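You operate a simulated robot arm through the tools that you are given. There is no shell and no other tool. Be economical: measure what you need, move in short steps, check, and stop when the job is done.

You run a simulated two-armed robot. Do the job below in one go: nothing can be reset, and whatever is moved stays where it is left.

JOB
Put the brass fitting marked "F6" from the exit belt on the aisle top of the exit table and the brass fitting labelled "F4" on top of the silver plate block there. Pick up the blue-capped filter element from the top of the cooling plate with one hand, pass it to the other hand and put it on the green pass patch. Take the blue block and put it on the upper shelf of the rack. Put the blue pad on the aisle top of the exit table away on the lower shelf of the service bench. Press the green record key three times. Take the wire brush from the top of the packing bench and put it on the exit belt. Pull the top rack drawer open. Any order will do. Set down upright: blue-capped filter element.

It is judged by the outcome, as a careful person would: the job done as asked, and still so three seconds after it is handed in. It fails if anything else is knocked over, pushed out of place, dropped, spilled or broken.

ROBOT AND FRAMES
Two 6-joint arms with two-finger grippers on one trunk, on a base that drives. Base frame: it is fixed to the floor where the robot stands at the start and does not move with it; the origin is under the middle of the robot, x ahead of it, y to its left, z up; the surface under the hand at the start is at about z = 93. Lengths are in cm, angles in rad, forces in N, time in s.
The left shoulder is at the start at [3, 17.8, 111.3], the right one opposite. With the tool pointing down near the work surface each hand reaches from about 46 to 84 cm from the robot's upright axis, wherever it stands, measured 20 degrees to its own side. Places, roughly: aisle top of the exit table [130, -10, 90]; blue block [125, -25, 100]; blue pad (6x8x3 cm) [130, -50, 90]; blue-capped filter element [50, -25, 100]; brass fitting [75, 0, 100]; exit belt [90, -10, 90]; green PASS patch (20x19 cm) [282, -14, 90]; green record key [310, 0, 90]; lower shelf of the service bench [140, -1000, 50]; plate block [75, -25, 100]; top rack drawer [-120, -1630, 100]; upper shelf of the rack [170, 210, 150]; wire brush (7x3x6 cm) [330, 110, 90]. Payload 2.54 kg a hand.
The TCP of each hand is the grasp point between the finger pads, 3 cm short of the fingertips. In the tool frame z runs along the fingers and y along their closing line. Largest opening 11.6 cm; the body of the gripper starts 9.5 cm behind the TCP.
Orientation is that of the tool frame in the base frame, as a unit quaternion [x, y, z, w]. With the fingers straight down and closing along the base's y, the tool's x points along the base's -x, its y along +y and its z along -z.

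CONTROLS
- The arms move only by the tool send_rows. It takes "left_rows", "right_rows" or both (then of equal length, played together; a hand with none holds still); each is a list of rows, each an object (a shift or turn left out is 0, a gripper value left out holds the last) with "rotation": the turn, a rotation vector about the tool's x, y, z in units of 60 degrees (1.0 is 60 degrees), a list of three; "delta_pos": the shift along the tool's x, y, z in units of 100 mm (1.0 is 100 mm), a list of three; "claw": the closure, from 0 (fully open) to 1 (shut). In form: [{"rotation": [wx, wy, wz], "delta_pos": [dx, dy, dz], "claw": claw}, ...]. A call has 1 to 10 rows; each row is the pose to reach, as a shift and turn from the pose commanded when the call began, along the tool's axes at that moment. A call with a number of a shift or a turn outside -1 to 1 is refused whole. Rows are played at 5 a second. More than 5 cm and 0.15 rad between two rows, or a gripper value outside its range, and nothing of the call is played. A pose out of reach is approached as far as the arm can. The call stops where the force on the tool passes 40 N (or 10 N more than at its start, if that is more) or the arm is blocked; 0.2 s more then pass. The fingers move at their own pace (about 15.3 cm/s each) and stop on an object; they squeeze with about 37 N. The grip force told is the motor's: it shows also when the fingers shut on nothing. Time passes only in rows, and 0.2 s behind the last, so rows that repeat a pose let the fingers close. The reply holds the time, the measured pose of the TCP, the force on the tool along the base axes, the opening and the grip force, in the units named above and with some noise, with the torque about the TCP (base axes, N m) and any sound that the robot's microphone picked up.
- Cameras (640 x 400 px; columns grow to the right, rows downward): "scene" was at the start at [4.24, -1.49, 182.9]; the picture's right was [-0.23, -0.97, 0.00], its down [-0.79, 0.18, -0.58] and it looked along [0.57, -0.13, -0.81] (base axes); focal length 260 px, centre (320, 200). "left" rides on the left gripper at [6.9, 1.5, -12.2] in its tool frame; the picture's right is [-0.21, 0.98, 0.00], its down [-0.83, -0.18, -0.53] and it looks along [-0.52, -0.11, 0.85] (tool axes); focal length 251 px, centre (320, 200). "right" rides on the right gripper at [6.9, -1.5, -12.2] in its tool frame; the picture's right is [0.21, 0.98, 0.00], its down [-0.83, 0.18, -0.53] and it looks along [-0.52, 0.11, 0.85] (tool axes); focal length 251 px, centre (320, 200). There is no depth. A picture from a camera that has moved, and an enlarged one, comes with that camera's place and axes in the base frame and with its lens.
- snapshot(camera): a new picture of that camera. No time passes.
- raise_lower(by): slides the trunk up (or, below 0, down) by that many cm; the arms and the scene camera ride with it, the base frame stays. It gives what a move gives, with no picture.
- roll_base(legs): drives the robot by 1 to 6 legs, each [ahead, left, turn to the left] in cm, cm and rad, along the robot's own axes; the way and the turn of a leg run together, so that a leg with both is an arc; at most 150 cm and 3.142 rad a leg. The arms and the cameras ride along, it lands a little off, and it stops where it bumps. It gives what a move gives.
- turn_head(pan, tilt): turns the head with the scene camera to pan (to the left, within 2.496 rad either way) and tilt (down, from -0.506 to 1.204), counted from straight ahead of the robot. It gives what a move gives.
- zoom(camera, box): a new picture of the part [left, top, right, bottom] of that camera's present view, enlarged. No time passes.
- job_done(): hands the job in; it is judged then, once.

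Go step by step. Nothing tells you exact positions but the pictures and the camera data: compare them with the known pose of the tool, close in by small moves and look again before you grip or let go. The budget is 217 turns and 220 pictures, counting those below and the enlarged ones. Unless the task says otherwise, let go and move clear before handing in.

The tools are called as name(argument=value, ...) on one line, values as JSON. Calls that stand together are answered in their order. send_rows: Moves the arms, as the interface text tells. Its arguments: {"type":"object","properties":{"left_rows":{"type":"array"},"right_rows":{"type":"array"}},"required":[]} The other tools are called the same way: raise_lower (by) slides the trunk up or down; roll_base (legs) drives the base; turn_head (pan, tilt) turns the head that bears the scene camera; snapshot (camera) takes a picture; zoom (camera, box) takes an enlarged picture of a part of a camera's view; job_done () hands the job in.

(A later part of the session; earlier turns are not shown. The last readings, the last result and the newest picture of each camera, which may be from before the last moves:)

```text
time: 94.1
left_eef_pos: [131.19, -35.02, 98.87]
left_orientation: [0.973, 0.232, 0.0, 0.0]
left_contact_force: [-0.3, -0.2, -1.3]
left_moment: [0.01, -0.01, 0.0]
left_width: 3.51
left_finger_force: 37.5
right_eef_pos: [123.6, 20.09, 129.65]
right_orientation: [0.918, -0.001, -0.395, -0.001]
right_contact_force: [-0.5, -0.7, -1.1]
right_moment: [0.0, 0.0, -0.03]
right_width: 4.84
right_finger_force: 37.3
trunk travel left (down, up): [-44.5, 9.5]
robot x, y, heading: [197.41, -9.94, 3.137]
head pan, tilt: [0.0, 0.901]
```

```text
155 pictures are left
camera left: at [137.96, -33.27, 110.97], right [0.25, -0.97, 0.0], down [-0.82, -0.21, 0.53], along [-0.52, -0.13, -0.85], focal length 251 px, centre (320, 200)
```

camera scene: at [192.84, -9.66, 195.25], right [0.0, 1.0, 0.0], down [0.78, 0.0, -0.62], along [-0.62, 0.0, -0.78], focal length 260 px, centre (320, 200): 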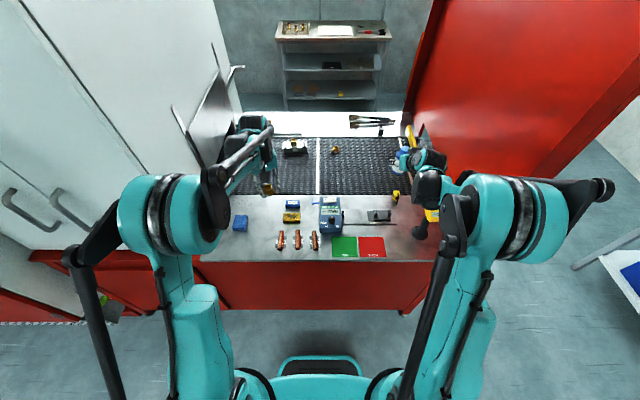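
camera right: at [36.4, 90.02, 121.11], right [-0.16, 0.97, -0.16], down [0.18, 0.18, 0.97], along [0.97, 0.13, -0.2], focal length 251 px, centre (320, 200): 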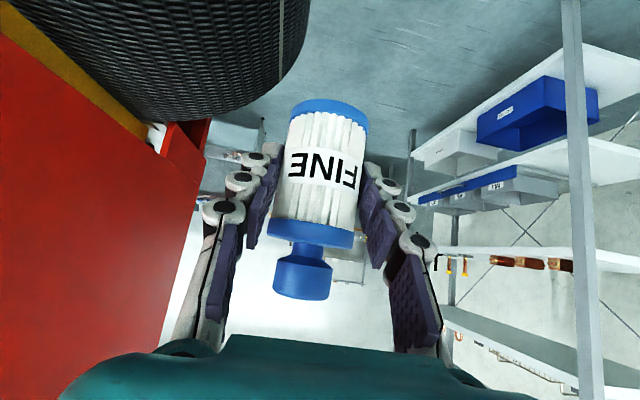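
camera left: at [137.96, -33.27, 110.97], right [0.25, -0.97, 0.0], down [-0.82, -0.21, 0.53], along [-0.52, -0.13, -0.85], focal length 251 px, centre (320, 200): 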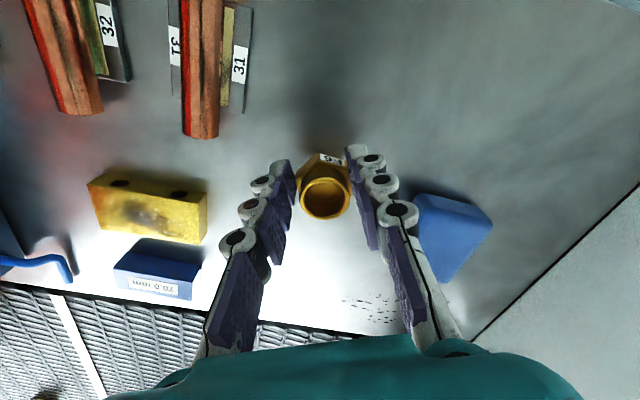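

Clear all round. I lower in small steps until it touches.

send_rows(left_rows=[{"delta_pos": [0, 0, 0.07]}, {"delta_pos": [0, 0, 0.12]}, {"delta_pos": [0, 0, 0.12]}])

send_rows(left_rows=[{"delta_pos": [0, 0, 0.04]}, {"delta_pos": [0, 0, 0.07]}, {"delta_pos": [0, 0, 0.07]}])

```text
time: 94.9
left_eef_pos: [131.16, -35.07, 97.53]
left_orientation: [0.973, 0.232, -0.001, 0.001]
left_contact_force: [-0.9, -0.4, -2.3]
left_moment: [0.02, -0.01, 0.04]
left_width: 3.51
left_finger_force: 37.7
right_eef_pos: [123.8, 20.03, 129.72]
right_orientation: [0.918, -0.002, -0.397, -0.001]
right_contact_force: [-0.2, 0.0, -0.7]
right_moment: [-0.01, -0.01, 0.03]
right_width: 4.87
right_finger_force: 37.4
trunk travel left (down, up): [-44.5, 9.5]
robot x, y, heading: [197.27, -10.05, 3.139]
head pan, tilt: [0.0, 0.901]
```

```text
time: 95.7
left_eef_pos: [131.25, -35.1, 96.93]
left_orientation: [0.973, 0.232, 0.0, 0.0]
left_contact_force: [-0.4, 0.4, 1.2]
left_moment: [-0.07, 0.1, 0.0]
left_width: 3.51
left_finger_force: 37.1
right_eef_pos: [123.73, 19.92, 129.71]
right_orientation: [0.919, -0.001, -0.395, 0.0]
right_contact_force: [-0.4, 0.0, -1.0]
right_moment: [-0.01, -0.02, -0.02]
right_width: 4.8
right_finger_force: 36.6
trunk travel left (down, up): [-44.5, 9.5]
robot x, y, heading: [197.43, -9.95, 3.139]
head pan, tilt: [0.0, 0.901]
```

send_rows(left_rows=[{"delta_pos": [0, 0, 0], "claw": 0.5}, {"delta_pos": [0, 0, 0]}, {"delta_pos": [0, 0, -0.4]}, {"delta_pos": [0, 0, -0.9]}])

snapshot(camera="left")

```text
time: 96.7
left_eef_pos: [131.41, -35.05, 106.14]
left_orientation: [0.973, 0.232, 0.0, 0.0]
left_contact_force: [0.2, 0.7, 1.3]
left_moment: [0.0, -0.01, 0.02]
left_width: 5.82
left_finger_force: 0.1
right_eef_pos: [123.85, 20.14, 129.65]
right_orientation: [0.918, -0.002, -0.396, -0.001]
right_contact_force: [0.3, -0.1, -1.1]
right_moment: [-0.05, -0.02, 0.01]
right_width: 4.82
right_finger_force: 37.0
trunk travel left (down, up): [-44.5, 9.5]
robot x, y, heading: [197.61, -9.81, 3.137]
head pan, tilt: [0.0, 0.901]
```

```text
154 pictures are left
camera left: at [138.2, -33.27, 118.19], right [0.25, -0.97, 0.0], down [-0.82, -0.21, 0.53], along [-0.52, -0.13, -0.85], focal length 251 px, centre (320, 200)
```

left: 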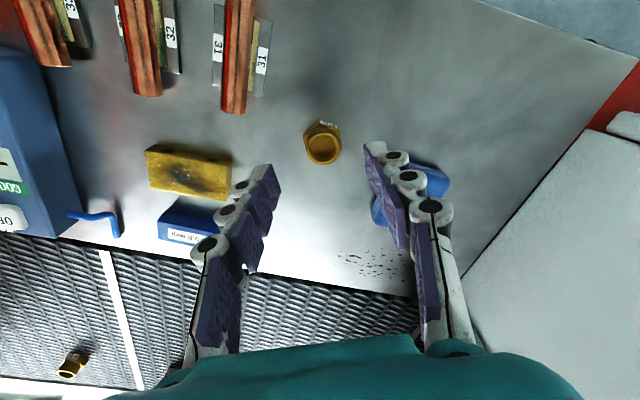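

F6 stands on the aisle top. I lift and square the left hand, back off, and then bring the hands together for the hand-over.

send_rows(left_rows=[{"delta_pos": [0, 0, -0.4], "rotation": [0, 0, 0.11]}, {"delta_pos": [0, 0, -0.8], "rotation": [0, 0, 0.22]}, {"delta_pos": [0, 0, -1.0], "rotation": [0, 0, 0.34]}, {"delta_pos": [0, 0, -1.0], "rotation": [0, 0, 0.45], "claw": 0.2}])

roll_base(legs=[[-14, 0, 0]])

send_rows(left_rows=[{"delta_pos": [0, 0, -0.5]}, {"delta_pos": [0, 0, -1.0]}, {"delta_pos": [0, 0, -1.0]}], right_rows=[{"delta_pos": [0, 0.4, 0]}, {"delta_pos": [0, 0.8, 0]}, {"delta_pos": [0, 1.0, 0]}])

snapshot(camera="scene")

```text
time: 97.7
left_eef_pos: [131.27, -35.13, 115.98]
left_orientation: [1.0, -0.002, 0.0, 0.0]
left_contact_force: [0.0, -0.2, 0.9]
left_moment: [-0.01, 0.0, 0.01]
left_width: 9.27
left_finger_force: 0.0
right_eef_pos: [123.82, 20.18, 129.67]
right_orientation: [0.918, -0.001, -0.396, -0.001]
right_contact_force: [0.1, 0.5, -1.0]
right_moment: [-0.01, -0.02, -0.06]
right_width: 4.82
right_finger_force: 36.8
trunk travel left (down, up): [-44.5, 9.5]
robot x, y, heading: [197.26, -9.95, 3.136]
head pan, tilt: [0.0, 0.901]
```

```text
time: 99.0
left_eef_pos: [145.27, -35.14, 116.06]
left_orientation: [1.0, -0.001, 0.001, 0.001]
left_contact_force: [-0.3, 0.4, 0.0]
left_moment: [0.04, 0.03, 0.0]
left_width: 9.26
left_finger_force: 0.0
right_eef_pos: [137.6, 19.95, 129.7]
right_orientation: [0.919, -0.001, -0.395, 0.0]
right_contact_force: [-0.7, -0.1, -2.2]
right_moment: [-0.03, -0.03, -0.01]
right_width: 4.86
right_finger_force: 37.4
trunk travel left (down, up): [-44.5, 9.5]
robot x, y, heading: [211.39, -9.8, 3.141]
head pan, tilt: [0.0, 0.901]
```

```text
time: 99.8
left_eef_pos: [145.21, -35.15, 126.03]
left_orientation: [1.0, 0.0, 0.0, 0.0]
left_contact_force: [0.2, -1.1, 0.0]
left_moment: [-0.03, -0.04, -0.01]
left_width: 9.29
left_finger_force: 0.0
right_eef_pos: [137.69, 9.84, 129.67]
right_orientation: [0.918, 0.0, -0.396, 0.0]
right_contact_force: [-0.4, -0.6, -1.2]
right_moment: [0.01, -0.02, -0.01]
right_width: 4.84
right_finger_force: 36.5
trunk travel left (down, up): [-44.5, 9.5]
robot x, y, heading: [211.49, -9.91, 3.139]
head pan, tilt: [0.0, 0.901]
```

```text
153 pictures are left
camera scene: at [206.78, -9.76, 195.25], right [0.0, 1.0, 0.0], down [0.78, 0.0, -0.62], along [-0.62, 0.0, -0.78], focal length 260 px, centre (320, 200)
```

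scene: 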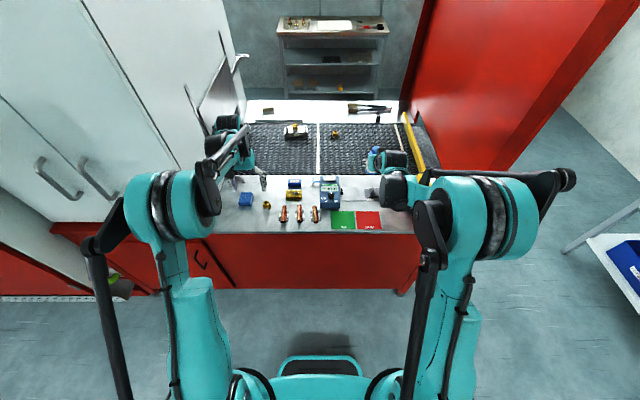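

send_rows(left_rows=[{"delta_pos": [0, 0, -0.4]}, {"delta_pos": [0, -0.1, -0.8]}, {"delta_pos": [0, -0.4, -1.0]}, {"delta_pos": [0, -0.8, -1.0]}], right_rows=[{"delta_pos": [0, 0.3, 0]}, {"delta_pos": [0, 0.6, 0]}, {"delta_pos": [0, 0.8, 0]}, {"delta_pos": [0, 1.0, 0]}])

send_rows(left_rows=[{"delta_pos": [-0.2, -0.1, -0.4]}, {"delta_pos": [-0.5, -0.3, -0.6]}, {"delta_pos": [-0.75, -0.6, -0.8]}, {"delta_pos": [-0.75, -0.8, -1.0]}])

snapshot(camera="scene")

snapshot(camera="left")

snapshot(camera="right")

```text
time: 100.8
left_eef_pos: [145.37, -27.0, 136.03]
left_orientation: [1.0, -0.001, -0.001, 0.0]
left_contact_force: [0.6, -0.7, -0.2]
left_moment: [-0.01, 0.0, -0.01]
left_width: 9.28
left_finger_force: 0.2
right_eef_pos: [137.61, -0.12, 129.79]
right_orientation: [0.919, -0.002, -0.395, -0.001]
right_contact_force: [0.0, 1.0, -1.7]
right_moment: [-0.02, -0.01, 0.03]
right_width: 4.8
right_finger_force: 36.5
trunk travel left (down, up): [-44.5, 9.5]
robot x, y, heading: [211.28, -9.94, 3.139]
head pan, tilt: [0.0, 0.901]
```

```text
time: 101.8
left_eef_pos: [138.12, -19.03, 146.01]
left_orientation: [1.0, 0.0, -0.001, 0.0]
left_contact_force: [0.8, 0.7, 0.4]
left_moment: [-0.01, 0.0, 0.0]
left_width: 9.28
left_finger_force: 0.0
right_eef_pos: [137.77, -0.12, 129.61]
right_orientation: [0.918, -0.001, -0.396, 0.0]
right_contact_force: [-0.5, 0.1, -2.1]
right_moment: [0.0, -0.04, 0.0]
right_width: 4.83
right_finger_force: 37.0
trunk travel left (down, up): [-44.5, 9.5]
robot x, y, heading: [211.37, -9.61, 3.138]
head pan, tilt: [0.0, 0.901]
```

```text
152 pictures are left
camera scene: at [206.98, -9.63, 195.26], right [0.0, 1.0, 0.0], down [0.78, 0.0, -0.62], along [-0.62, 0.0, -0.78], focal length 260 px, centre (320, 200)
```

scene: 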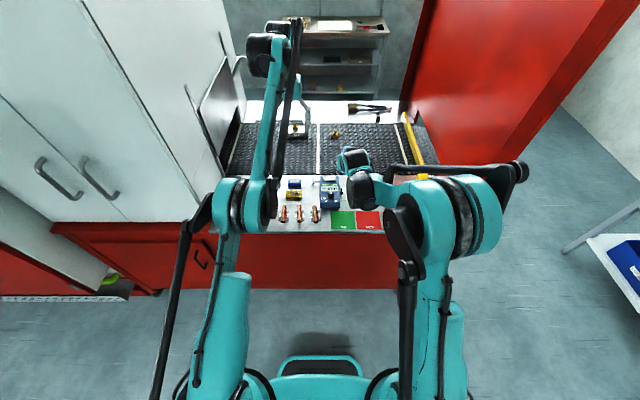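

```text
151 pictures are left
camera left: at [145.13, -20.59, 158.16], right [-0.22, -0.98, 0.0], down [-0.83, 0.18, 0.53], along [-0.52, 0.12, -0.85], focal length 251 px, centre (320, 200)
```

left: 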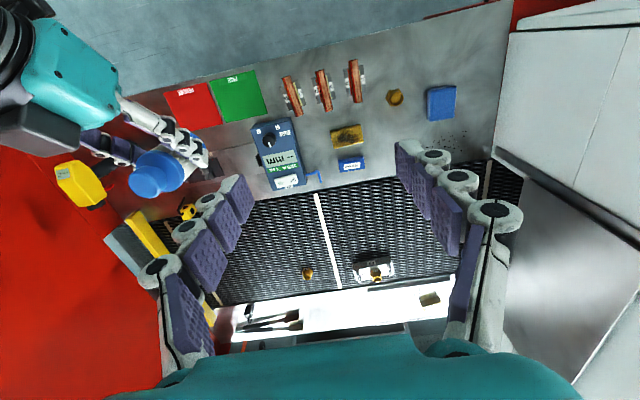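

```text
150 pictures are left
camera right: at [151.35, 1.45, 133.11], right [0.15, -0.98, -0.16], down [-0.18, -0.18, 0.97], along [-0.97, -0.11, -0.2], focal length 251 px, centre (320, 200)
```

right: 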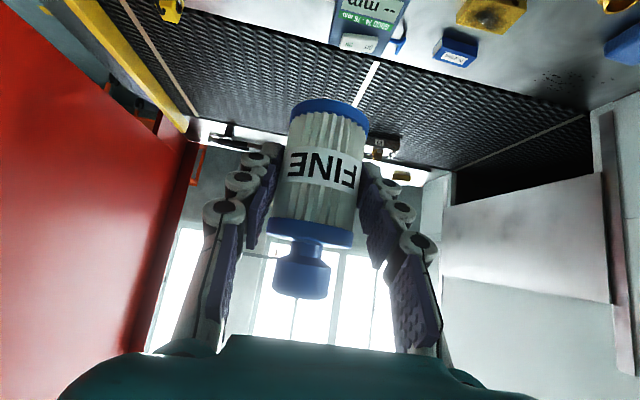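

zoom(camera="left", box=[60, 110, 260, 235])

```text
3.20 times, centred on (160, 172) of left
camera zoom: at [145.13, -20.59, 158.16], right [-0.22, -0.98, 0.0], down [-0.83, 0.18, 0.53], along [-0.52, 0.12, -0.85], focal length 805 px, centre (832, 288)
```

zoom: 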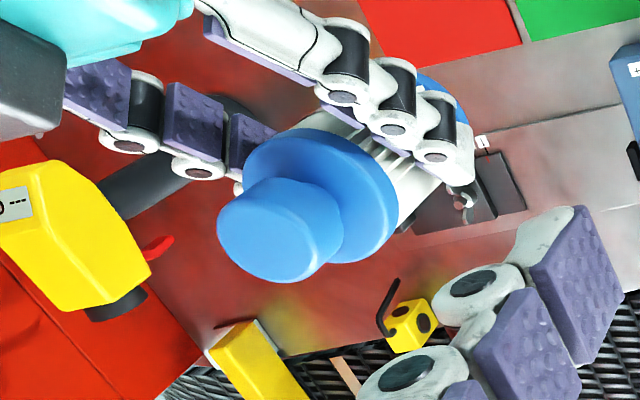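

send_rows(left_rows=[{"delta_pos": [0, -0.35, 0]}, {"delta_pos": [0, -0.7, 0]}, {"delta_pos": [-0.03, -1.0, 0]}])

send_rows(left_rows=[{"delta_pos": [0, -0.3, 0]}, {"delta_pos": [0, -0.6, 0]}, {"delta_pos": [0, -0.82, 0]}])

snapshot(camera="left")

snapshot(camera="right")

snapshot(camera="scene")

```text
time: 102.6
left_eef_pos: [139.56, -9.51, 145.03]
left_orientation: [1.0, -0.001, 0.0, 0.001]
left_contact_force: [-0.5, -0.4, -0.7]
left_moment: [0.01, -0.01, 0.04]
left_width: 9.29
left_finger_force: 0.1
left hand out of reach, approached as far as the arm can: row 1, 2, 3
right_eef_pos: [137.59, -0.04, 129.47]
right_orientation: [0.918, 0.0, -0.396, 0.001]
right_contact_force: [0.6, -0.1, -1.3]
right_moment: [0.0, 0.01, 0.02]
right_width: 4.8
right_finger_force: 36.7
trunk travel left (down, up): [-44.5, 9.5]
robot x, y, heading: [211.74, -10.08, 3.14]
head pan, tilt: [0.0, 0.901]
```

```text
time: 103.4
left_eef_pos: [140.89, -4.19, 144.36]
left_orientation: [1.0, -0.001, 0.0, 0.001]
left_contact_force: [0.7, -0.3, 0.1]
left_moment: [0.02, -0.03, 0.01]
left_width: 9.26
left_finger_force: 0.0
left hand out of reach, approached as far as the arm can: row 1, 2, 3
right_eef_pos: [137.55, -0.16, 129.58]
right_orientation: [0.918, 0.0, -0.396, 0.0]
right_contact_force: [-1.1, -0.5, -1.0]
right_moment: [0.03, -0.02, -0.03]
right_width: 4.81
right_finger_force: 37.3
trunk travel left (down, up): [-44.5, 9.5]
robot x, y, heading: [211.68, -9.9, 3.134]
head pan, tilt: [0.0, 0.901]
```

```text
148 pictures are left
camera left: at [147.73, -5.81, 156.41], right [-0.22, -0.98, 0.0], down [-0.83, 0.18, 0.53], along [-0.52, 0.12, -0.85], focal length 251 px, centre (320, 200)
```

left: 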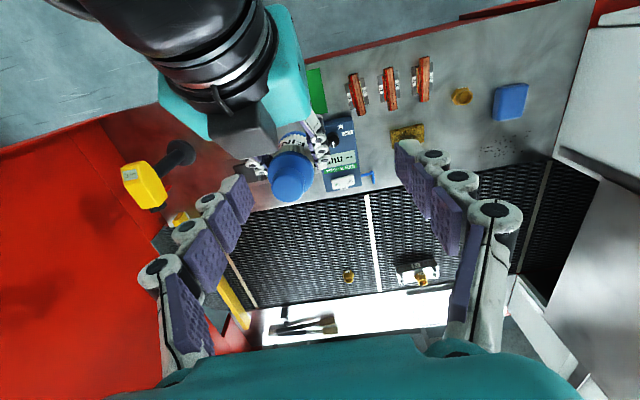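

```text
147 pictures are left
camera right: at [151.22, 1.34, 133.06], right [0.15, -0.98, -0.16], down [-0.18, -0.18, 0.97], along [-0.97, -0.11, -0.2], focal length 251 px, centre (320, 200)
```

right: 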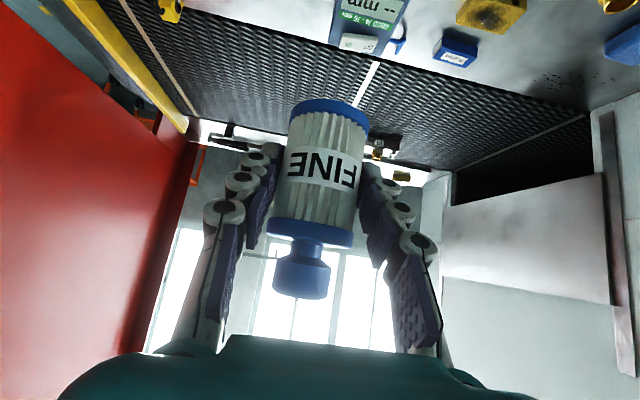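

```text
146 pictures are left
camera scene: at [206.78, -9.83, 195.25], right [0.0, 1.0, 0.0], down [0.78, 0.0, -0.62], along [-0.62, 0.0, -0.78], focal length 260 px, centre (320, 200)
```

scene: 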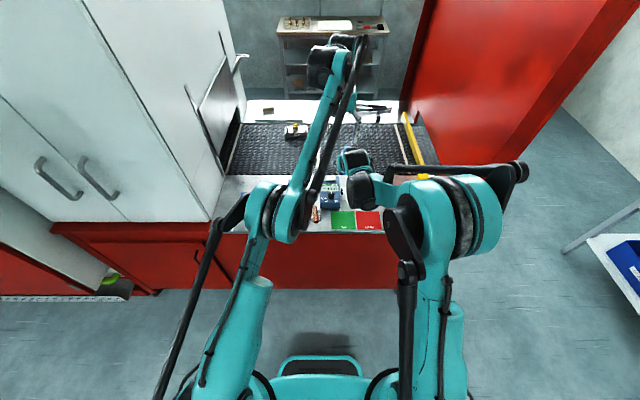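

The left arm is at full stretch, so I bring the right hand closer and lower, then align the left.

send_rows(right_rows=[{"delta_pos": [0.25, 0.15, 0.05]}, {"delta_pos": [0.5, 0.3, 0.1]}, {"delta_pos": [0.75, 0.45, 0.15]}, {"delta_pos": [0.93, 0.6, 0.18]}], left_rows=[{"delta_pos": [0.2, 0.1, 0]}, {"delta_pos": [0.4, 0.2, 0]}, {"delta_pos": [0.5, 0.4, 0]}, {"delta_pos": [0.5, 0.6, 0]}])

snapshot(camera="left")

```text
time: 104.4
left_eef_pos: [146.05, -10.45, 144.31]
left_orientation: [1.0, -0.001, -0.001, -0.001]
left_contact_force: [-0.3, -0.4, 0.7]
left_moment: [0.0, 0.0, -0.01]
left_width: 9.27
left_finger_force: 0.0
right_eef_pos: [142.9, -6.13, 121.68]
right_orientation: [0.918, -0.002, -0.396, -0.002]
right_contact_force: [0.8, -0.6, -2.2]
right_moment: [0.02, 0.0, 0.0]
right_width: 4.81
right_finger_force: 37.5
trunk travel left (down, up): [-44.5, 9.5]
robot x, y, heading: [211.3, -9.76, 3.138]
head pan, tilt: [0.0, 0.901]
```

```text
145 pictures are left
camera left: at [152.87, -12.03, 156.45], right [-0.22, -0.98, 0.0], down [-0.83, 0.18, 0.53], along [-0.52, 0.12, -0.85], focal length 251 px, centre (320, 200)
```

left: 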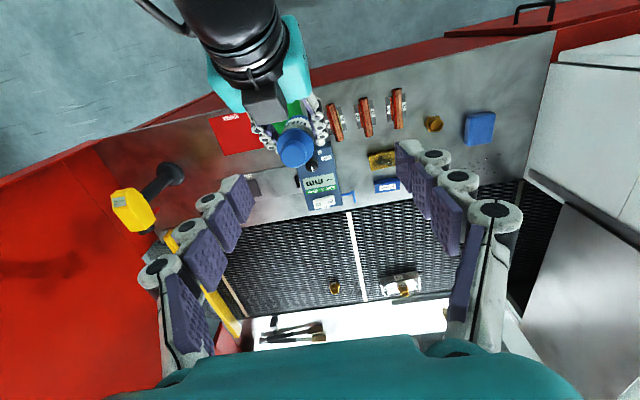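

send_rows(left_rows=[{"delta_pos": [-0.15, -0.2, 0.2]}, {"delta_pos": [-0.31, -0.4, 0.5]}, {"delta_pos": [-0.31, -0.4, 0.9]}, {"delta_pos": [-0.31, -0.4, 1.0]}])

snapshot(camera="left")

snapshot(camera="right")

```text
time: 105.4
left_eef_pos: [142.83, -6.15, 134.11]
left_orientation: [1.0, -0.001, 0.0, 0.0]
left_contact_force: [-0.3, 0.0, 1.2]
left_moment: [-0.01, 0.0, -0.01]
left_width: 9.3
left_finger_force: 0.1
right_eef_pos: [142.73, -6.18, 121.73]
right_orientation: [0.918, -0.001, -0.396, -0.001]
right_contact_force: [0.2, 0.4, -0.9]
right_moment: [0.03, 0.03, 0.01]
right_width: 4.83
right_finger_force: 37.0
trunk travel left (down, up): [-44.5, 9.5]
robot x, y, heading: [211.44, -9.7, 3.144]
head pan, tilt: [0.0, 0.901]
```

```text
144 pictures are left
camera left: at [149.65, -7.76, 146.32], right [-0.22, -0.98, 0.0], down [-0.83, 0.18, 0.53], along [-0.52, 0.12, -0.85], focal length 251 px, centre (320, 200)
```

left: 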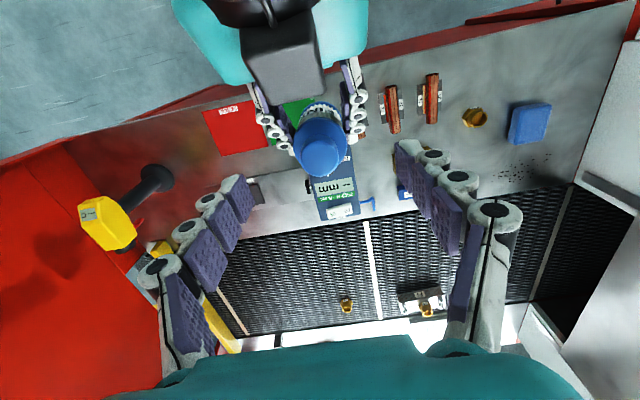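

```text
143 pictures are left
camera right: at [156.36, -4.54, 125.11], right [0.15, -0.98, -0.16], down [-0.18, -0.18, 0.97], along [-0.97, -0.11, -0.2], focal length 251 px, centre (320, 200)
```

right: 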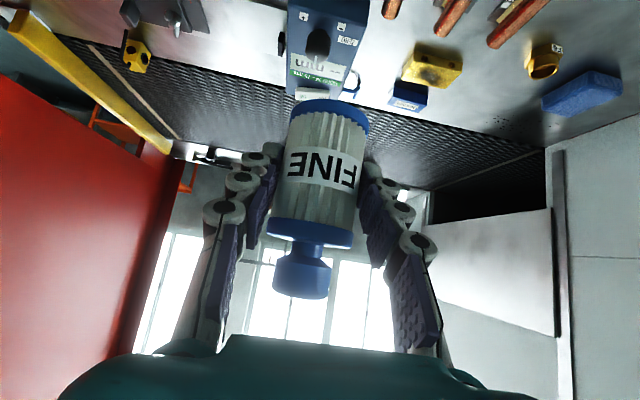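

send_rows(left_rows=[{"delta_pos": [0, 0, 0.3]}, {"delta_pos": [0, 0, 0.5]}, {"delta_pos": [0, 0, 0.58]}])

snapshot(camera="left")

snapshot(camera="right")

```text
time: 106.2
left_eef_pos: [142.7, -6.2, 128.43]
left_orientation: [1.0, -0.001, 0.0, 0.0]
left_contact_force: [0.7, 0.5, 0.1]
left_moment: [0.0, 0.03, -0.01]
left_width: 9.28
left_finger_force: 0.1
right_eef_pos: [142.75, -6.05, 121.73]
right_orientation: [0.918, 0.0, -0.396, 0.0]
right_contact_force: [1.1, 0.7, -1.6]
right_moment: [0.0, -0.01, 0.0]
right_width: 4.81
right_finger_force: 37.6
trunk travel left (down, up): [-44.5, 9.5]
robot x, y, heading: [211.42, -10.32, 3.139]
head pan, tilt: [0.0, 0.901]
```

```text
142 pictures are left
camera left: at [149.68, -7.8, 140.59], right [-0.22, -0.98, 0.0], down [-0.83, 0.18, 0.53], along [-0.52, 0.12, -0.85], focal length 251 px, centre (320, 200)
```

left: 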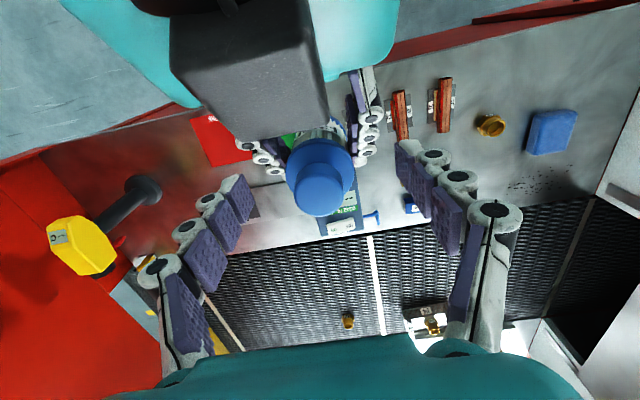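

```text
141 pictures are left
camera right: at [156.39, -4.56, 125.13], right [0.15, -0.98, -0.16], down [-0.18, -0.18, 0.97], along [-0.97, -0.11, -0.2], focal length 251 px, centre (320, 200)
```

right: 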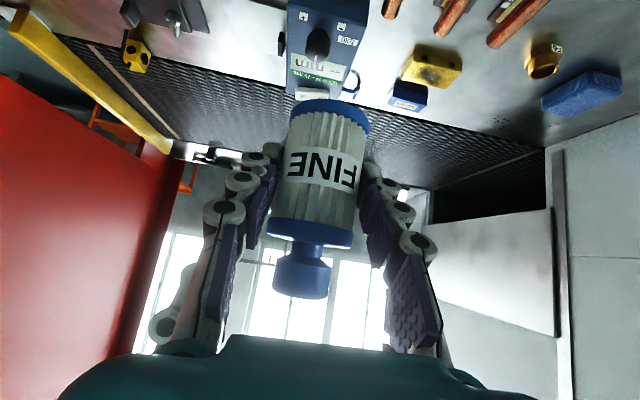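

Aligned over the knob; I close the left hand.

send_rows(left_rows=[{"claw": 0.5}, {"claw": 1}, {"claw": 1}, {"claw": 1}])

snapshot(camera="left")

snapshot(camera="right")

```text
time: 107.2
left_eef_pos: [142.94, -6.19, 128.63]
left_orientation: [1.0, -0.002, 0.0, 0.0]
left_contact_force: [-1.2, 14.1, 4.9]
left_moment: [0.65, 0.18, -0.29]
left_width: 3.08
left_finger_force: 37.1
right_eef_pos: [142.78, -6.2, 121.76]
right_orientation: [0.919, -0.001, -0.395, 0.0]
right_contact_force: [2.0, -14.5, -5.0]
right_moment: [0.35, -0.1, 0.24]
right_width: 4.81
right_finger_force: 36.8
trunk travel left (down, up): [-44.5, 9.5]
robot x, y, heading: [210.87, -9.85, 3.14]
head pan, tilt: [0.0, 0.901]
```

```text
140 pictures are left
camera left: at [149.68, -7.7, 140.61], right [-0.22, -0.98, 0.0], down [-0.82, 0.18, 0.53], along [-0.52, 0.12, -0.85], focal length 251 px, centre (320, 200)
```

left: 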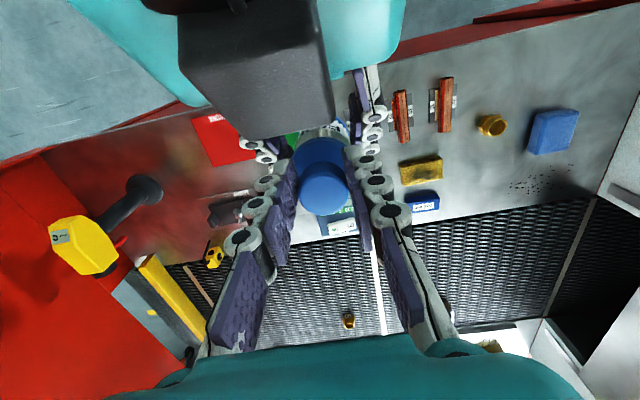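

```text
139 pictures are left
camera right: at [156.39, -4.64, 125.12], right [0.15, -0.98, -0.16], down [-0.18, -0.18, 0.97], along [-0.97, -0.11, -0.2], focal length 251 px, centre (320, 200)
```

right: 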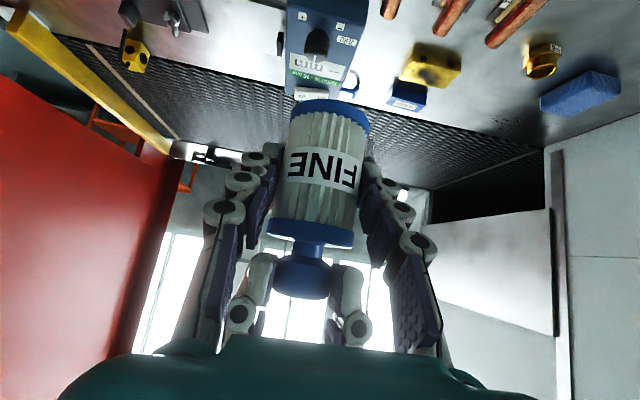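

The left hand has the knob. I open the right hand and withdraw it along its own axis.

send_rows(right_rows=[{"claw": 0.75}, {"claw": 0.5}, {"claw": 0.4}, {"claw": 0.35}])

send_rows(right_rows=[{"delta_pos": [0, 0, -0.3]}, {"delta_pos": [0, 0, -0.6]}, {"delta_pos": [0, -0.2, -0.9]}])

snapshot(camera="left")

snapshot(camera="right")

```text
time: 108.2
left_eef_pos: [142.76, -6.39, 128.42]
left_orientation: [1.0, -0.001, 0.0, -0.001]
left_contact_force: [0.7, 0.2, -0.3]
left_moment: [0.0, 0.0, 0.01]
left_width: 3.03
left_finger_force: 37.1
right_eef_pos: [142.82, -6.02, 121.66]
right_orientation: [0.918, -0.001, -0.396, -0.001]
right_contact_force: [-0.2, -0.5, -0.7]
right_moment: [0.01, 0.01, -0.02]
right_width: 7.55
right_finger_force: 0.1
trunk travel left (down, up): [-44.5, 9.5]
robot x, y, heading: [211.4, -9.86, 3.142]
head pan, tilt: [0.0, 0.901]
```

```text
time: 109.0
left_eef_pos: [142.92, -6.12, 128.45]
left_orientation: [1.0, 0.0, -0.001, 0.001]
left_contact_force: [-0.4, 0.6, 0.0]
left_moment: [-0.01, 0.03, -0.03]
left_width: 3.02
left_finger_force: 36.5
right_eef_pos: [149.47, -3.96, 127.93]
right_orientation: [0.918, -0.001, -0.396, 0.0]
right_contact_force: [-0.9, 0.2, -0.1]
right_moment: [0.01, -0.02, 0.04]
right_width: 7.54
right_finger_force: 0.0
trunk travel left (down, up): [-44.5, 9.5]
robot x, y, heading: [211.26, -9.88, 3.139]
head pan, tilt: [0.0, 0.901]
```

```text
138 pictures are left
camera left: at [149.82, -7.64, 140.67], right [-0.22, -0.98, 0.0], down [-0.82, 0.18, 0.53], along [-0.52, 0.11, -0.84], focal length 251 px, centre (320, 200)
```

left: 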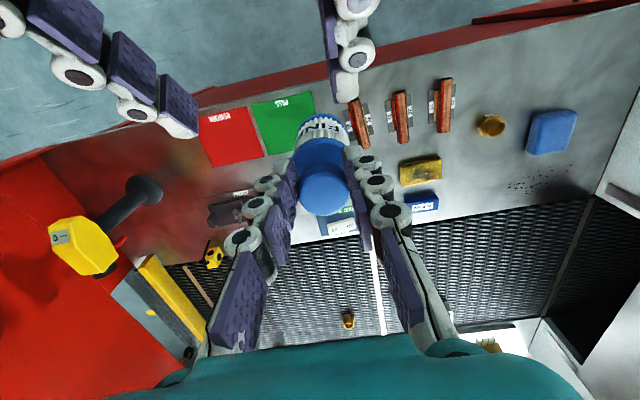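

```text
137 pictures are left
camera right: at [163.14, -2.47, 131.38], right [0.15, -0.98, -0.16], down [-0.18, -0.18, 0.97], along [-0.97, -0.11, -0.2], focal length 251 px, centre (320, 200)
```

right: 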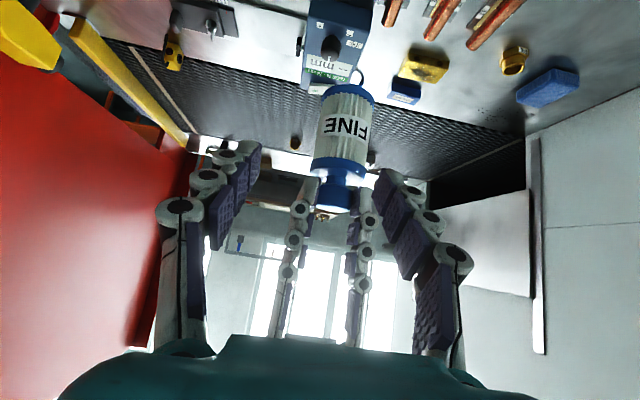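

The left hand alone holds the filter now. I pull the right hand clear and upright, raise the left, and turn round to the pass table.

send_rows(right_rows=[{"delta_pos": [0, -0.3, -0.2]}, {"delta_pos": [0, -0.7, -0.3]}, {"delta_pos": [0, -1.0, -0.4]}], left_rows=[{"delta_pos": [0, 0, -0.3]}, {"delta_pos": [0, 0, -0.6]}, {"delta_pos": [0, 0.2, -0.8]}])

send_rows(right_rows=[{"delta_pos": [0, -0.2, 0], "rotation": [0, 0.13, 0]}, {"delta_pos": [0, -0.4, 0], "rotation": [0, 0.26, 0]}, {"delta_pos": [0, -0.6, 0], "rotation": [0, 0.39, 0]}, {"delta_pos": [0, -0.8, 0], "rotation": [0, 0.52, 0]}, {"delta_pos": [0, -0.9, 0], "rotation": [0, 0.65, 0]}, {"delta_pos": [0, -0.9, 0], "rotation": [0, 0.78, 0]}], left_rows=[{"delta_pos": [0, 0.2, 0]}, {"delta_pos": [0, 0.4, 0]}, {"delta_pos": [0, 0.6, 0]}, {"delta_pos": [0, 0.8, 0]}, {"delta_pos": [0, 0.8, 0]}, {"delta_pos": [0, 0.8, 0]}])

roll_base(legs=[[0, 0, -1.571], [0, 0, -1.571]])

snapshot(camera="scene")

snapshot(camera="left")

```text
time: 109.8
left_eef_pos: [142.78, -8.36, 136.55]
left_orientation: [1.0, 0.0, 0.001, 0.001]
left_contact_force: [0.5, -1.3, -1.6]
left_moment: [0.04, -0.03, 0.0]
left_width: 3.03
left_finger_force: 37.4
right_eef_pos: [152.16, 5.71, 130.67]
right_orientation: [0.918, 0.0, -0.396, -0.001]
right_contact_force: [0.5, -1.6, 0.3]
right_moment: [0.04, -0.01, -0.03]
right_width: 7.54
right_finger_force: 0.0
trunk travel left (down, up): [-44.5, 9.5]
robot x, y, heading: [211.67, -9.97, 3.136]
head pan, tilt: [0.0, 0.901]
```

```text
time: 111.2
left_eef_pos: [142.61, -16.29, 136.46]
left_orientation: [1.0, -0.001, 0.001, 0.001]
left_contact_force: [-0.8, -0.4, -1.2]
left_moment: [-0.04, -0.08, -0.01]
left_width: 3.04
left_finger_force: 36.7
right_eef_pos: [152.19, 14.71, 130.48]
right_orientation: [1.0, -0.001, 0.003, 0.0]
right_contact_force: [0.8, 0.2, -0.6]
right_moment: [0.01, -0.03, -0.02]
right_width: 7.54
right_finger_force: 0.1
trunk travel left (down, up): [-44.5, 9.5]
robot x, y, heading: [211.47, -9.91, 3.144]
head pan, tilt: [0.0, 0.901]
```

```text
time: 119.3
left_eef_pos: [279.89, -3.63, 136.39]
left_orientation: [0.002, 1.0, 0.0, 0.001]
left_contact_force: [-1.1, 0.0, -0.6]
left_moment: [0.03, 0.01, 0.01]
left_width: 2.99
left_finger_force: 36.7
right_eef_pos: [270.42, -34.67, 130.57]
right_orientation: [0.002, 1.0, 0.0, -0.001]
right_contact_force: [0.2, 0.5, 0.2]
right_moment: [0.0, -0.02, 0.05]
right_width: 7.57
right_finger_force: 0.0
trunk travel left (down, up): [-44.5, 9.5]
robot x, y, heading: [211.33, -9.69, -0.003]
head pan, tilt: [0.0, 0.901]
```

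```text
136 pictures are left
camera scene: at [216.09, -9.77, 195.25], right [0.0, -1.0, 0.0], down [-0.78, 0.0, -0.62], along [0.62, 0.0, -0.78], focal length 260 px, centre (320, 200)
```

scene: 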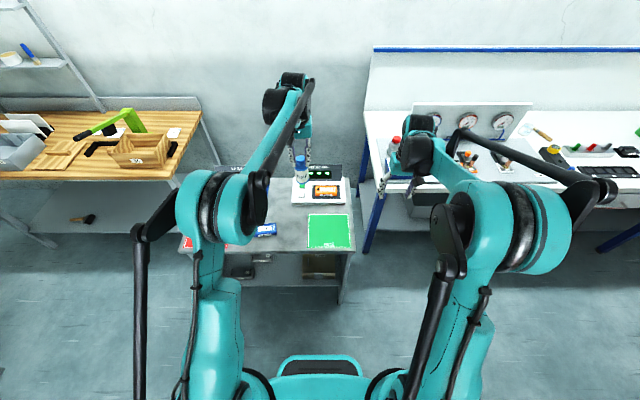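

```text
135 pictures are left
camera left: at [272.96, -2.13, 148.64], right [0.22, 0.98, 0.0], down [0.82, -0.18, 0.53], along [0.52, -0.12, -0.85], focal length 251 px, centre (320, 200)
```

left: 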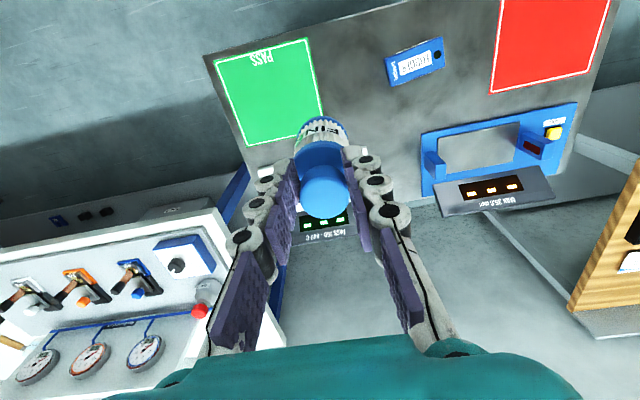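

The PASS patch centre is near [280,-14]. I carry the filter over it, moving the right hand aside.

send_rows(left_rows=[{"delta_pos": [0, -0.35, 0]}, {"delta_pos": [0, -0.7, 0]}, {"delta_pos": [0, -1.0, 0.1]}, {"delta_pos": [0, -1.0, 0.5]}, {"delta_pos": [0, -1.0, 1.0]}], right_rows=[{"delta_pos": [0, -0.3, 0]}, {"delta_pos": [0.1, -0.6, 0]}, {"delta_pos": [0.3, -0.8, 0]}, {"delta_pos": [0.5, -0.8, 0]}, {"delta_pos": [0.5, -0.8, 0]}])

send_rows(left_rows=[{"delta_pos": [0, -0.05, 0.5]}, {"delta_pos": [0, -0.05, 1.0]}])

snapshot(camera="left")

zoom(camera="scene", box=[240, 150, 400, 270])

snapshot(camera="right")

```text
time: 120.5
left_eef_pos: [280.15, -13.59, 126.46]
left_orientation: [0.001, 1.0, 0.001, -0.001]
left_contact_force: [1.2, 0.7, -1.6]
left_moment: [-0.04, 0.04, -0.02]
left_width: 3.02
left_finger_force: 37.2
right_eef_pos: [265.51, -42.69, 130.5]
right_orientation: [0.003, 1.0, 0.0, -0.002]
right_contact_force: [1.1, -0.8, 0.1]
right_moment: [0.01, 0.04, 0.03]
right_width: 7.54
right_finger_force: 0.0
trunk travel left (down, up): [-44.5, 9.5]
robot x, y, heading: [211.05, -9.84, -0.004]
head pan, tilt: [0.0, 0.901]
```

```text
refused: row 1 steps farther than a row can; nothing moved
```

```text
134 pictures are left
camera left: at [273.17, -12.06, 138.66], right [0.22, 0.98, 0.0], down [0.83, -0.19, 0.53], along [0.52, -0.12, -0.85], focal length 251 px, centre (320, 200)
```

left: 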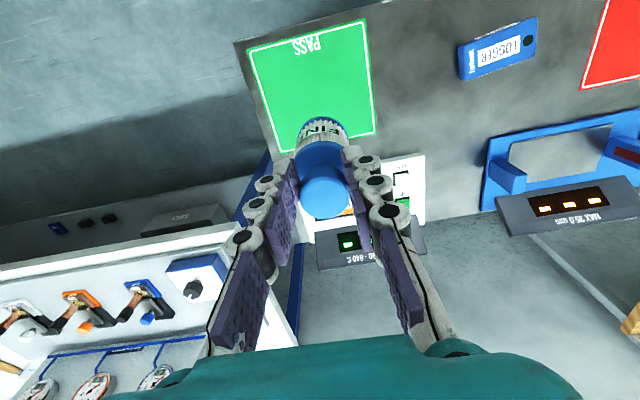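

```text
3.33 times, centred on (320, 210) of scene
camera zoom: at [216.34, -9.81, 195.24], right [0.0, -1.0, 0.0], down [-0.78, 0.0, -0.62], along [0.62, 0.0, -0.78], focal length 867 px, centre (320, 167)
```

zoom: 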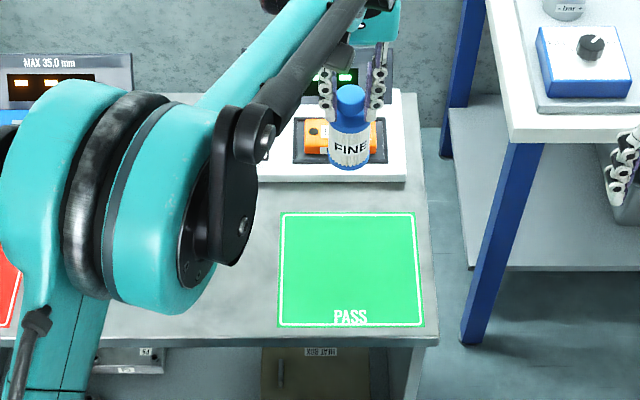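

```text
132 pictures are left
camera right: at [258.54, -44.22, 142.88], right [-0.21, 0.98, 0.0], down [0.83, 0.18, 0.53], along [0.52, 0.11, -0.85], focal length 251 px, centre (320, 200)
```

right: 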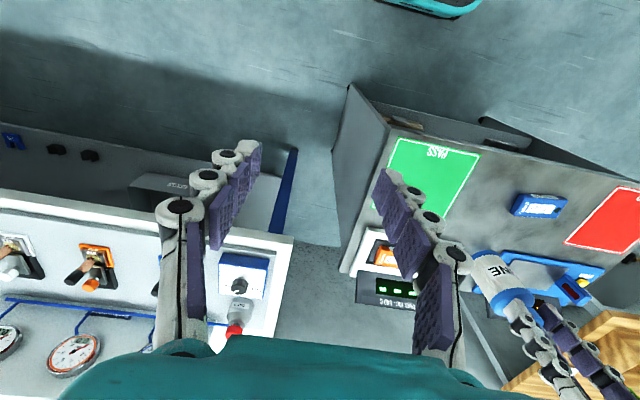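

send_rows(left_rows=[{"delta_pos": [-0.08, -0.05, 0.4]}, {"delta_pos": [-0.08, -0.05, 0.8]}, {"delta_pos": [-0.08, -0.05, 1.0]}])

send_rows(left_rows=[{"delta_pos": [0, 0, 0.4]}, {"delta_pos": [0, 0, 0.8]}, {"delta_pos": [0, 0, 1.0]}])

zoom(camera="scene", box=[240, 150, 400, 270])

zoom(camera="right", box=[320, 100, 560, 250])

```text
time: 121.3
left_eef_pos: [280.72, -14.12, 116.54]
left_orientation: [0.002, 1.0, 0.0, 0.0]
left_contact_force: [0.0, -0.6, -1.6]
left_moment: [-0.01, 0.0, -0.01]
left_width: 2.96
left_finger_force: 37.0
right_eef_pos: [265.26, -42.69, 130.74]
right_orientation: [0.001, 1.0, 0.0, 0.0]
right_contact_force: [-0.3, 0.1, 0.5]
right_moment: [-0.01, -0.01, 0.01]
right_width: 7.55
right_finger_force: 0.0
trunk travel left (down, up): [-44.5, 9.5]
robot x, y, heading: [211.49, -9.89, -0.007]
head pan, tilt: [0.0, 0.901]
```

```text
time: 122.1
left_eef_pos: [280.73, -14.18, 106.54]
left_orientation: [0.001, 1.0, 0.0, 0.001]
left_contact_force: [-0.7, -0.6, -0.8]
left_moment: [-0.01, 0.08, 0.03]
left_width: 2.91
left_finger_force: 36.3
right_eef_pos: [265.34, -42.68, 130.58]
right_orientation: [0.002, 1.0, 0.0, -0.002]
right_contact_force: [0.5, 0.8, 0.6]
right_moment: [0.01, 0.0, 0.0]
right_width: 7.54
right_finger_force: 0.0
trunk travel left (down, up): [-44.5, 9.5]
robot x, y, heading: [211.08, -9.96, -0.004]
head pan, tilt: [0.0, 0.901]
```

```text
3.33 times, centred on (320, 210) of scene
camera zoom: at [216.11, -9.77, 195.25], right [0.0, -1.0, 0.0], down [-0.78, 0.0, -0.62], along [0.62, 0.0, -0.78], focal length 867 px, centre (320, 167)
```

zoom: 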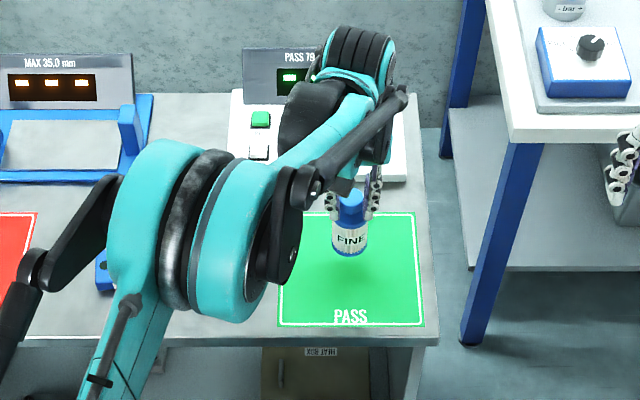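

```text
2.67 times, centred on (440, 175) of right
camera zoom: at [258.39, -44.17, 142.96], right [-0.21, 0.98, 0.0], down [0.83, 0.18, 0.53], along [0.52, 0.11, -0.85], focal length 670 px, centre (0, 267)
```

zoom: 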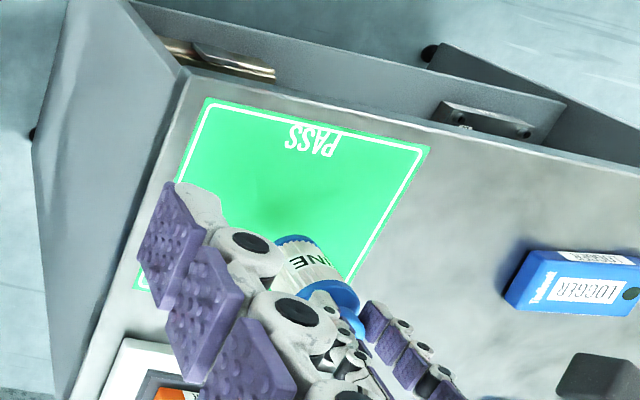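

send_rows(left_rows=[{"delta_pos": [0, 0, 0.15]}, {"delta_pos": [0, 0, 0.28]}, {"delta_pos": [0, 0, 0.33]}])

send_rows(left_rows=[{"delta_pos": [0, 0, 0.05]}, {"delta_pos": [0, 0, 0.1]}, {"delta_pos": [0, 0, 0.1]}])

zoom(camera="scene", box=[240, 150, 400, 270])

```text
time: 122.9
left_eef_pos: [280.81, -14.27, 103.13]
left_orientation: [0.002, 1.0, 0.0, 0.0]
left_contact_force: [0.3, -0.6, -1.6]
left_moment: [-0.03, 0.0, -0.01]
left_width: 2.95
left_finger_force: 36.9
right_eef_pos: [265.25, -42.78, 130.61]
right_orientation: [0.002, 1.0, 0.0, -0.001]
right_contact_force: [-0.5, -0.5, -0.1]
right_moment: [-0.02, -0.02, 0.02]
right_width: 7.53
right_finger_force: 0.0
trunk travel left (down, up): [-44.5, 9.5]
robot x, y, heading: [211.38, -9.75, -0.002]
head pan, tilt: [0.0, 0.901]
```

```text
time: 123.7
left_eef_pos: [280.61, -14.16, 102.2]
left_orientation: [0.001, 1.0, 0.0, 0.0]
left_contact_force: [-0.2, 1.2, -1.3]
left_moment: [-0.01, -0.03, -0.01]
left_width: 2.95
left_finger_force: 37.0
right_eef_pos: [265.27, -42.81, 130.72]
right_orientation: [0.002, 1.0, 0.001, -0.001]
right_contact_force: [-0.4, 0.1, 0.0]
right_moment: [-0.01, 0.01, 0.02]
right_width: 7.54
right_finger_force: 0.2
trunk travel left (down, up): [-44.5, 9.5]
robot x, y, heading: [211.64, -9.66, -0.004]
head pan, tilt: [0.0, 0.901]
```

```text
3.33 times, centred on (320, 210) of scene
camera zoom: at [216.08, -9.77, 195.25], right [0.0, -1.0, 0.0], down [-0.78, 0.0, -0.62], along [0.62, 0.0, -0.78], focal length 867 px, centre (320, 167)
```

zoom: 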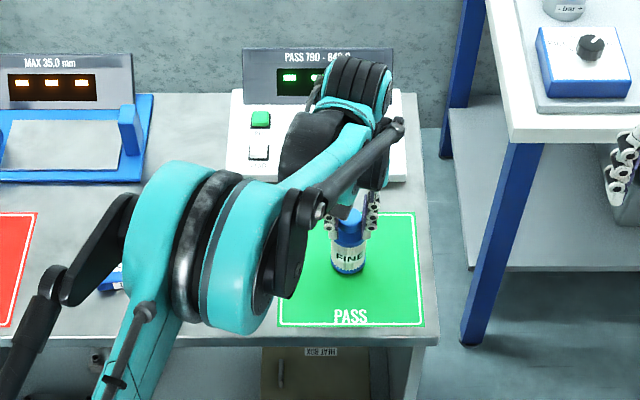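

send_rows(left_rows=[{"delta_pos": [0, 0, 0.05]}, {"delta_pos": [0, 0, 0.1]}, {"delta_pos": [0, 0, 0.1]}])

send_rows(left_rows=[{"delta_pos": [0, 0, 0.05]}, {"delta_pos": [0, 0, 0.08]}, {"delta_pos": [0, 0, 0.08]}])

zoom(camera="scene", box=[280, 190, 380, 265])

```text
time: 124.5
left_eef_pos: [280.59, -14.1, 101.51]
left_orientation: [0.002, 1.0, 0.0, 0.001]
left_contact_force: [3.5, -1.5, 24.6]
left_moment: [-0.06, -0.5, 0.05]
left_width: 2.92
left_finger_force: 37.3
right_eef_pos: [265.07, -42.66, 130.69]
right_orientation: [0.002, 1.0, 0.0, 0.0]
right_contact_force: [0.3, 0.1, 0.0]
right_moment: [-0.02, 0.03, 0.03]
right_width: 7.56
right_finger_force: 0.1
trunk travel left (down, up): [-44.5, 9.5]
robot x, y, heading: [211.36, -9.98, -0.005]
head pan, tilt: [0.0, 0.901]
```

```text
time: 125.3
left_eef_pos: [280.71, -14.18, 100.31]
left_orientation: [0.001, 1.0, 0.0, 0.0]
left_contact_force: [0.1, 0.3, 3.5]
left_moment: [-0.02, -0.01, 0.01]
left_width: 0.59
left_finger_force: 28.4
right_eef_pos: [265.34, -42.71, 130.62]
right_orientation: [0.002, 1.0, -0.001, -0.002]
right_contact_force: [1.5, -0.6, -0.3]
right_moment: [-0.04, 0.0, 0.02]
right_width: 7.56
right_finger_force: 0.0
trunk travel left (down, up): [-44.5, 9.5]
robot x, y, heading: [211.02, -10.01, -0.004]
head pan, tilt: [0.0, 0.901]
```

```text
5.33 times, centred on (330, 228) of scene
camera zoom: at [216.12, -9.76, 195.23], right [0.0, -1.0, 0.0], down [-0.78, 0.0, -0.62], along [0.62, 0.0, -0.78], focal length 1388 px, centre (267, 53)
```

zoom: 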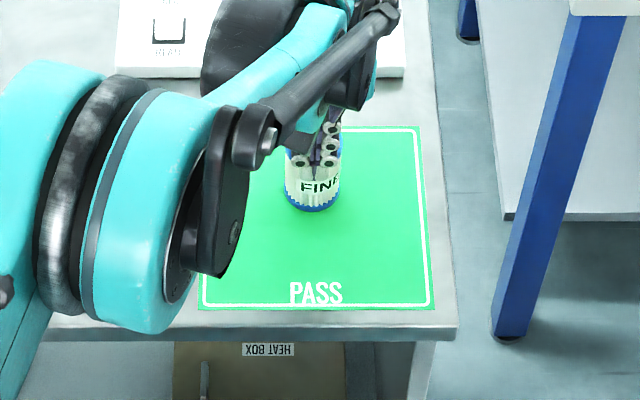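

The extra push made the fingers slip off the knob. I look before moving.

snapshot(camera="left")

snapshot(camera="right")

zoom(camera="right", box=[320, 120, 560, 290])

```text
127 pictures are left
camera left: at [273.77, -12.59, 112.43], right [0.22, 0.98, 0.0], down [0.82, -0.18, 0.53], along [0.52, -0.12, -0.85], focal length 251 px, centre (320, 200)
```

left: 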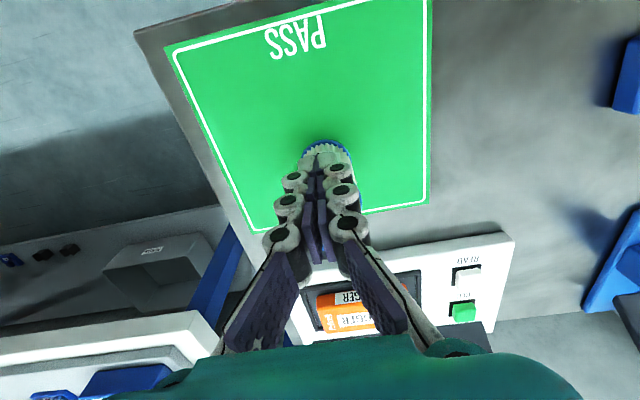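

```text
126 pictures are left
camera right: at [258.42, -44.15, 142.94], right [-0.21, 0.98, 0.0], down [0.83, 0.18, 0.53], along [0.52, 0.11, -0.85], focal length 251 px, centre (320, 200)
```

right: 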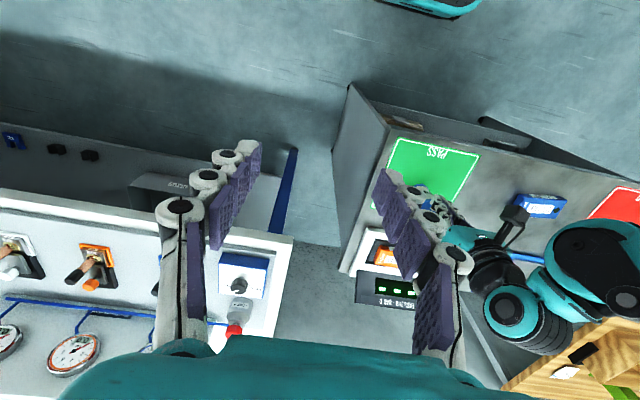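

```text
2.35 times, centred on (440, 205) of right
camera zoom: at [258.42, -44.15, 142.94], right [-0.21, 0.98, 0.0], down [0.83, 0.18, 0.53], along [0.52, 0.11, -0.85], focal length 592 px, centre (38, 188)
```

zoom: 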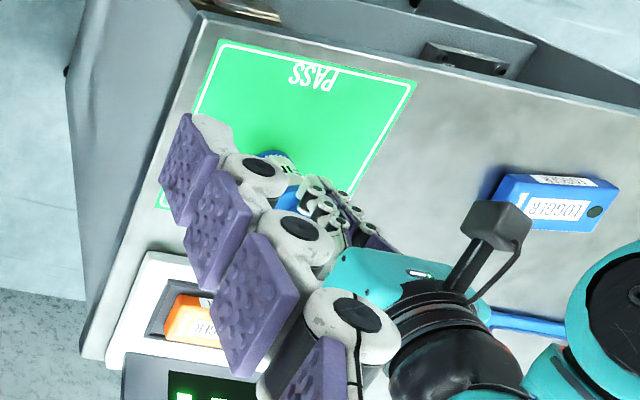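

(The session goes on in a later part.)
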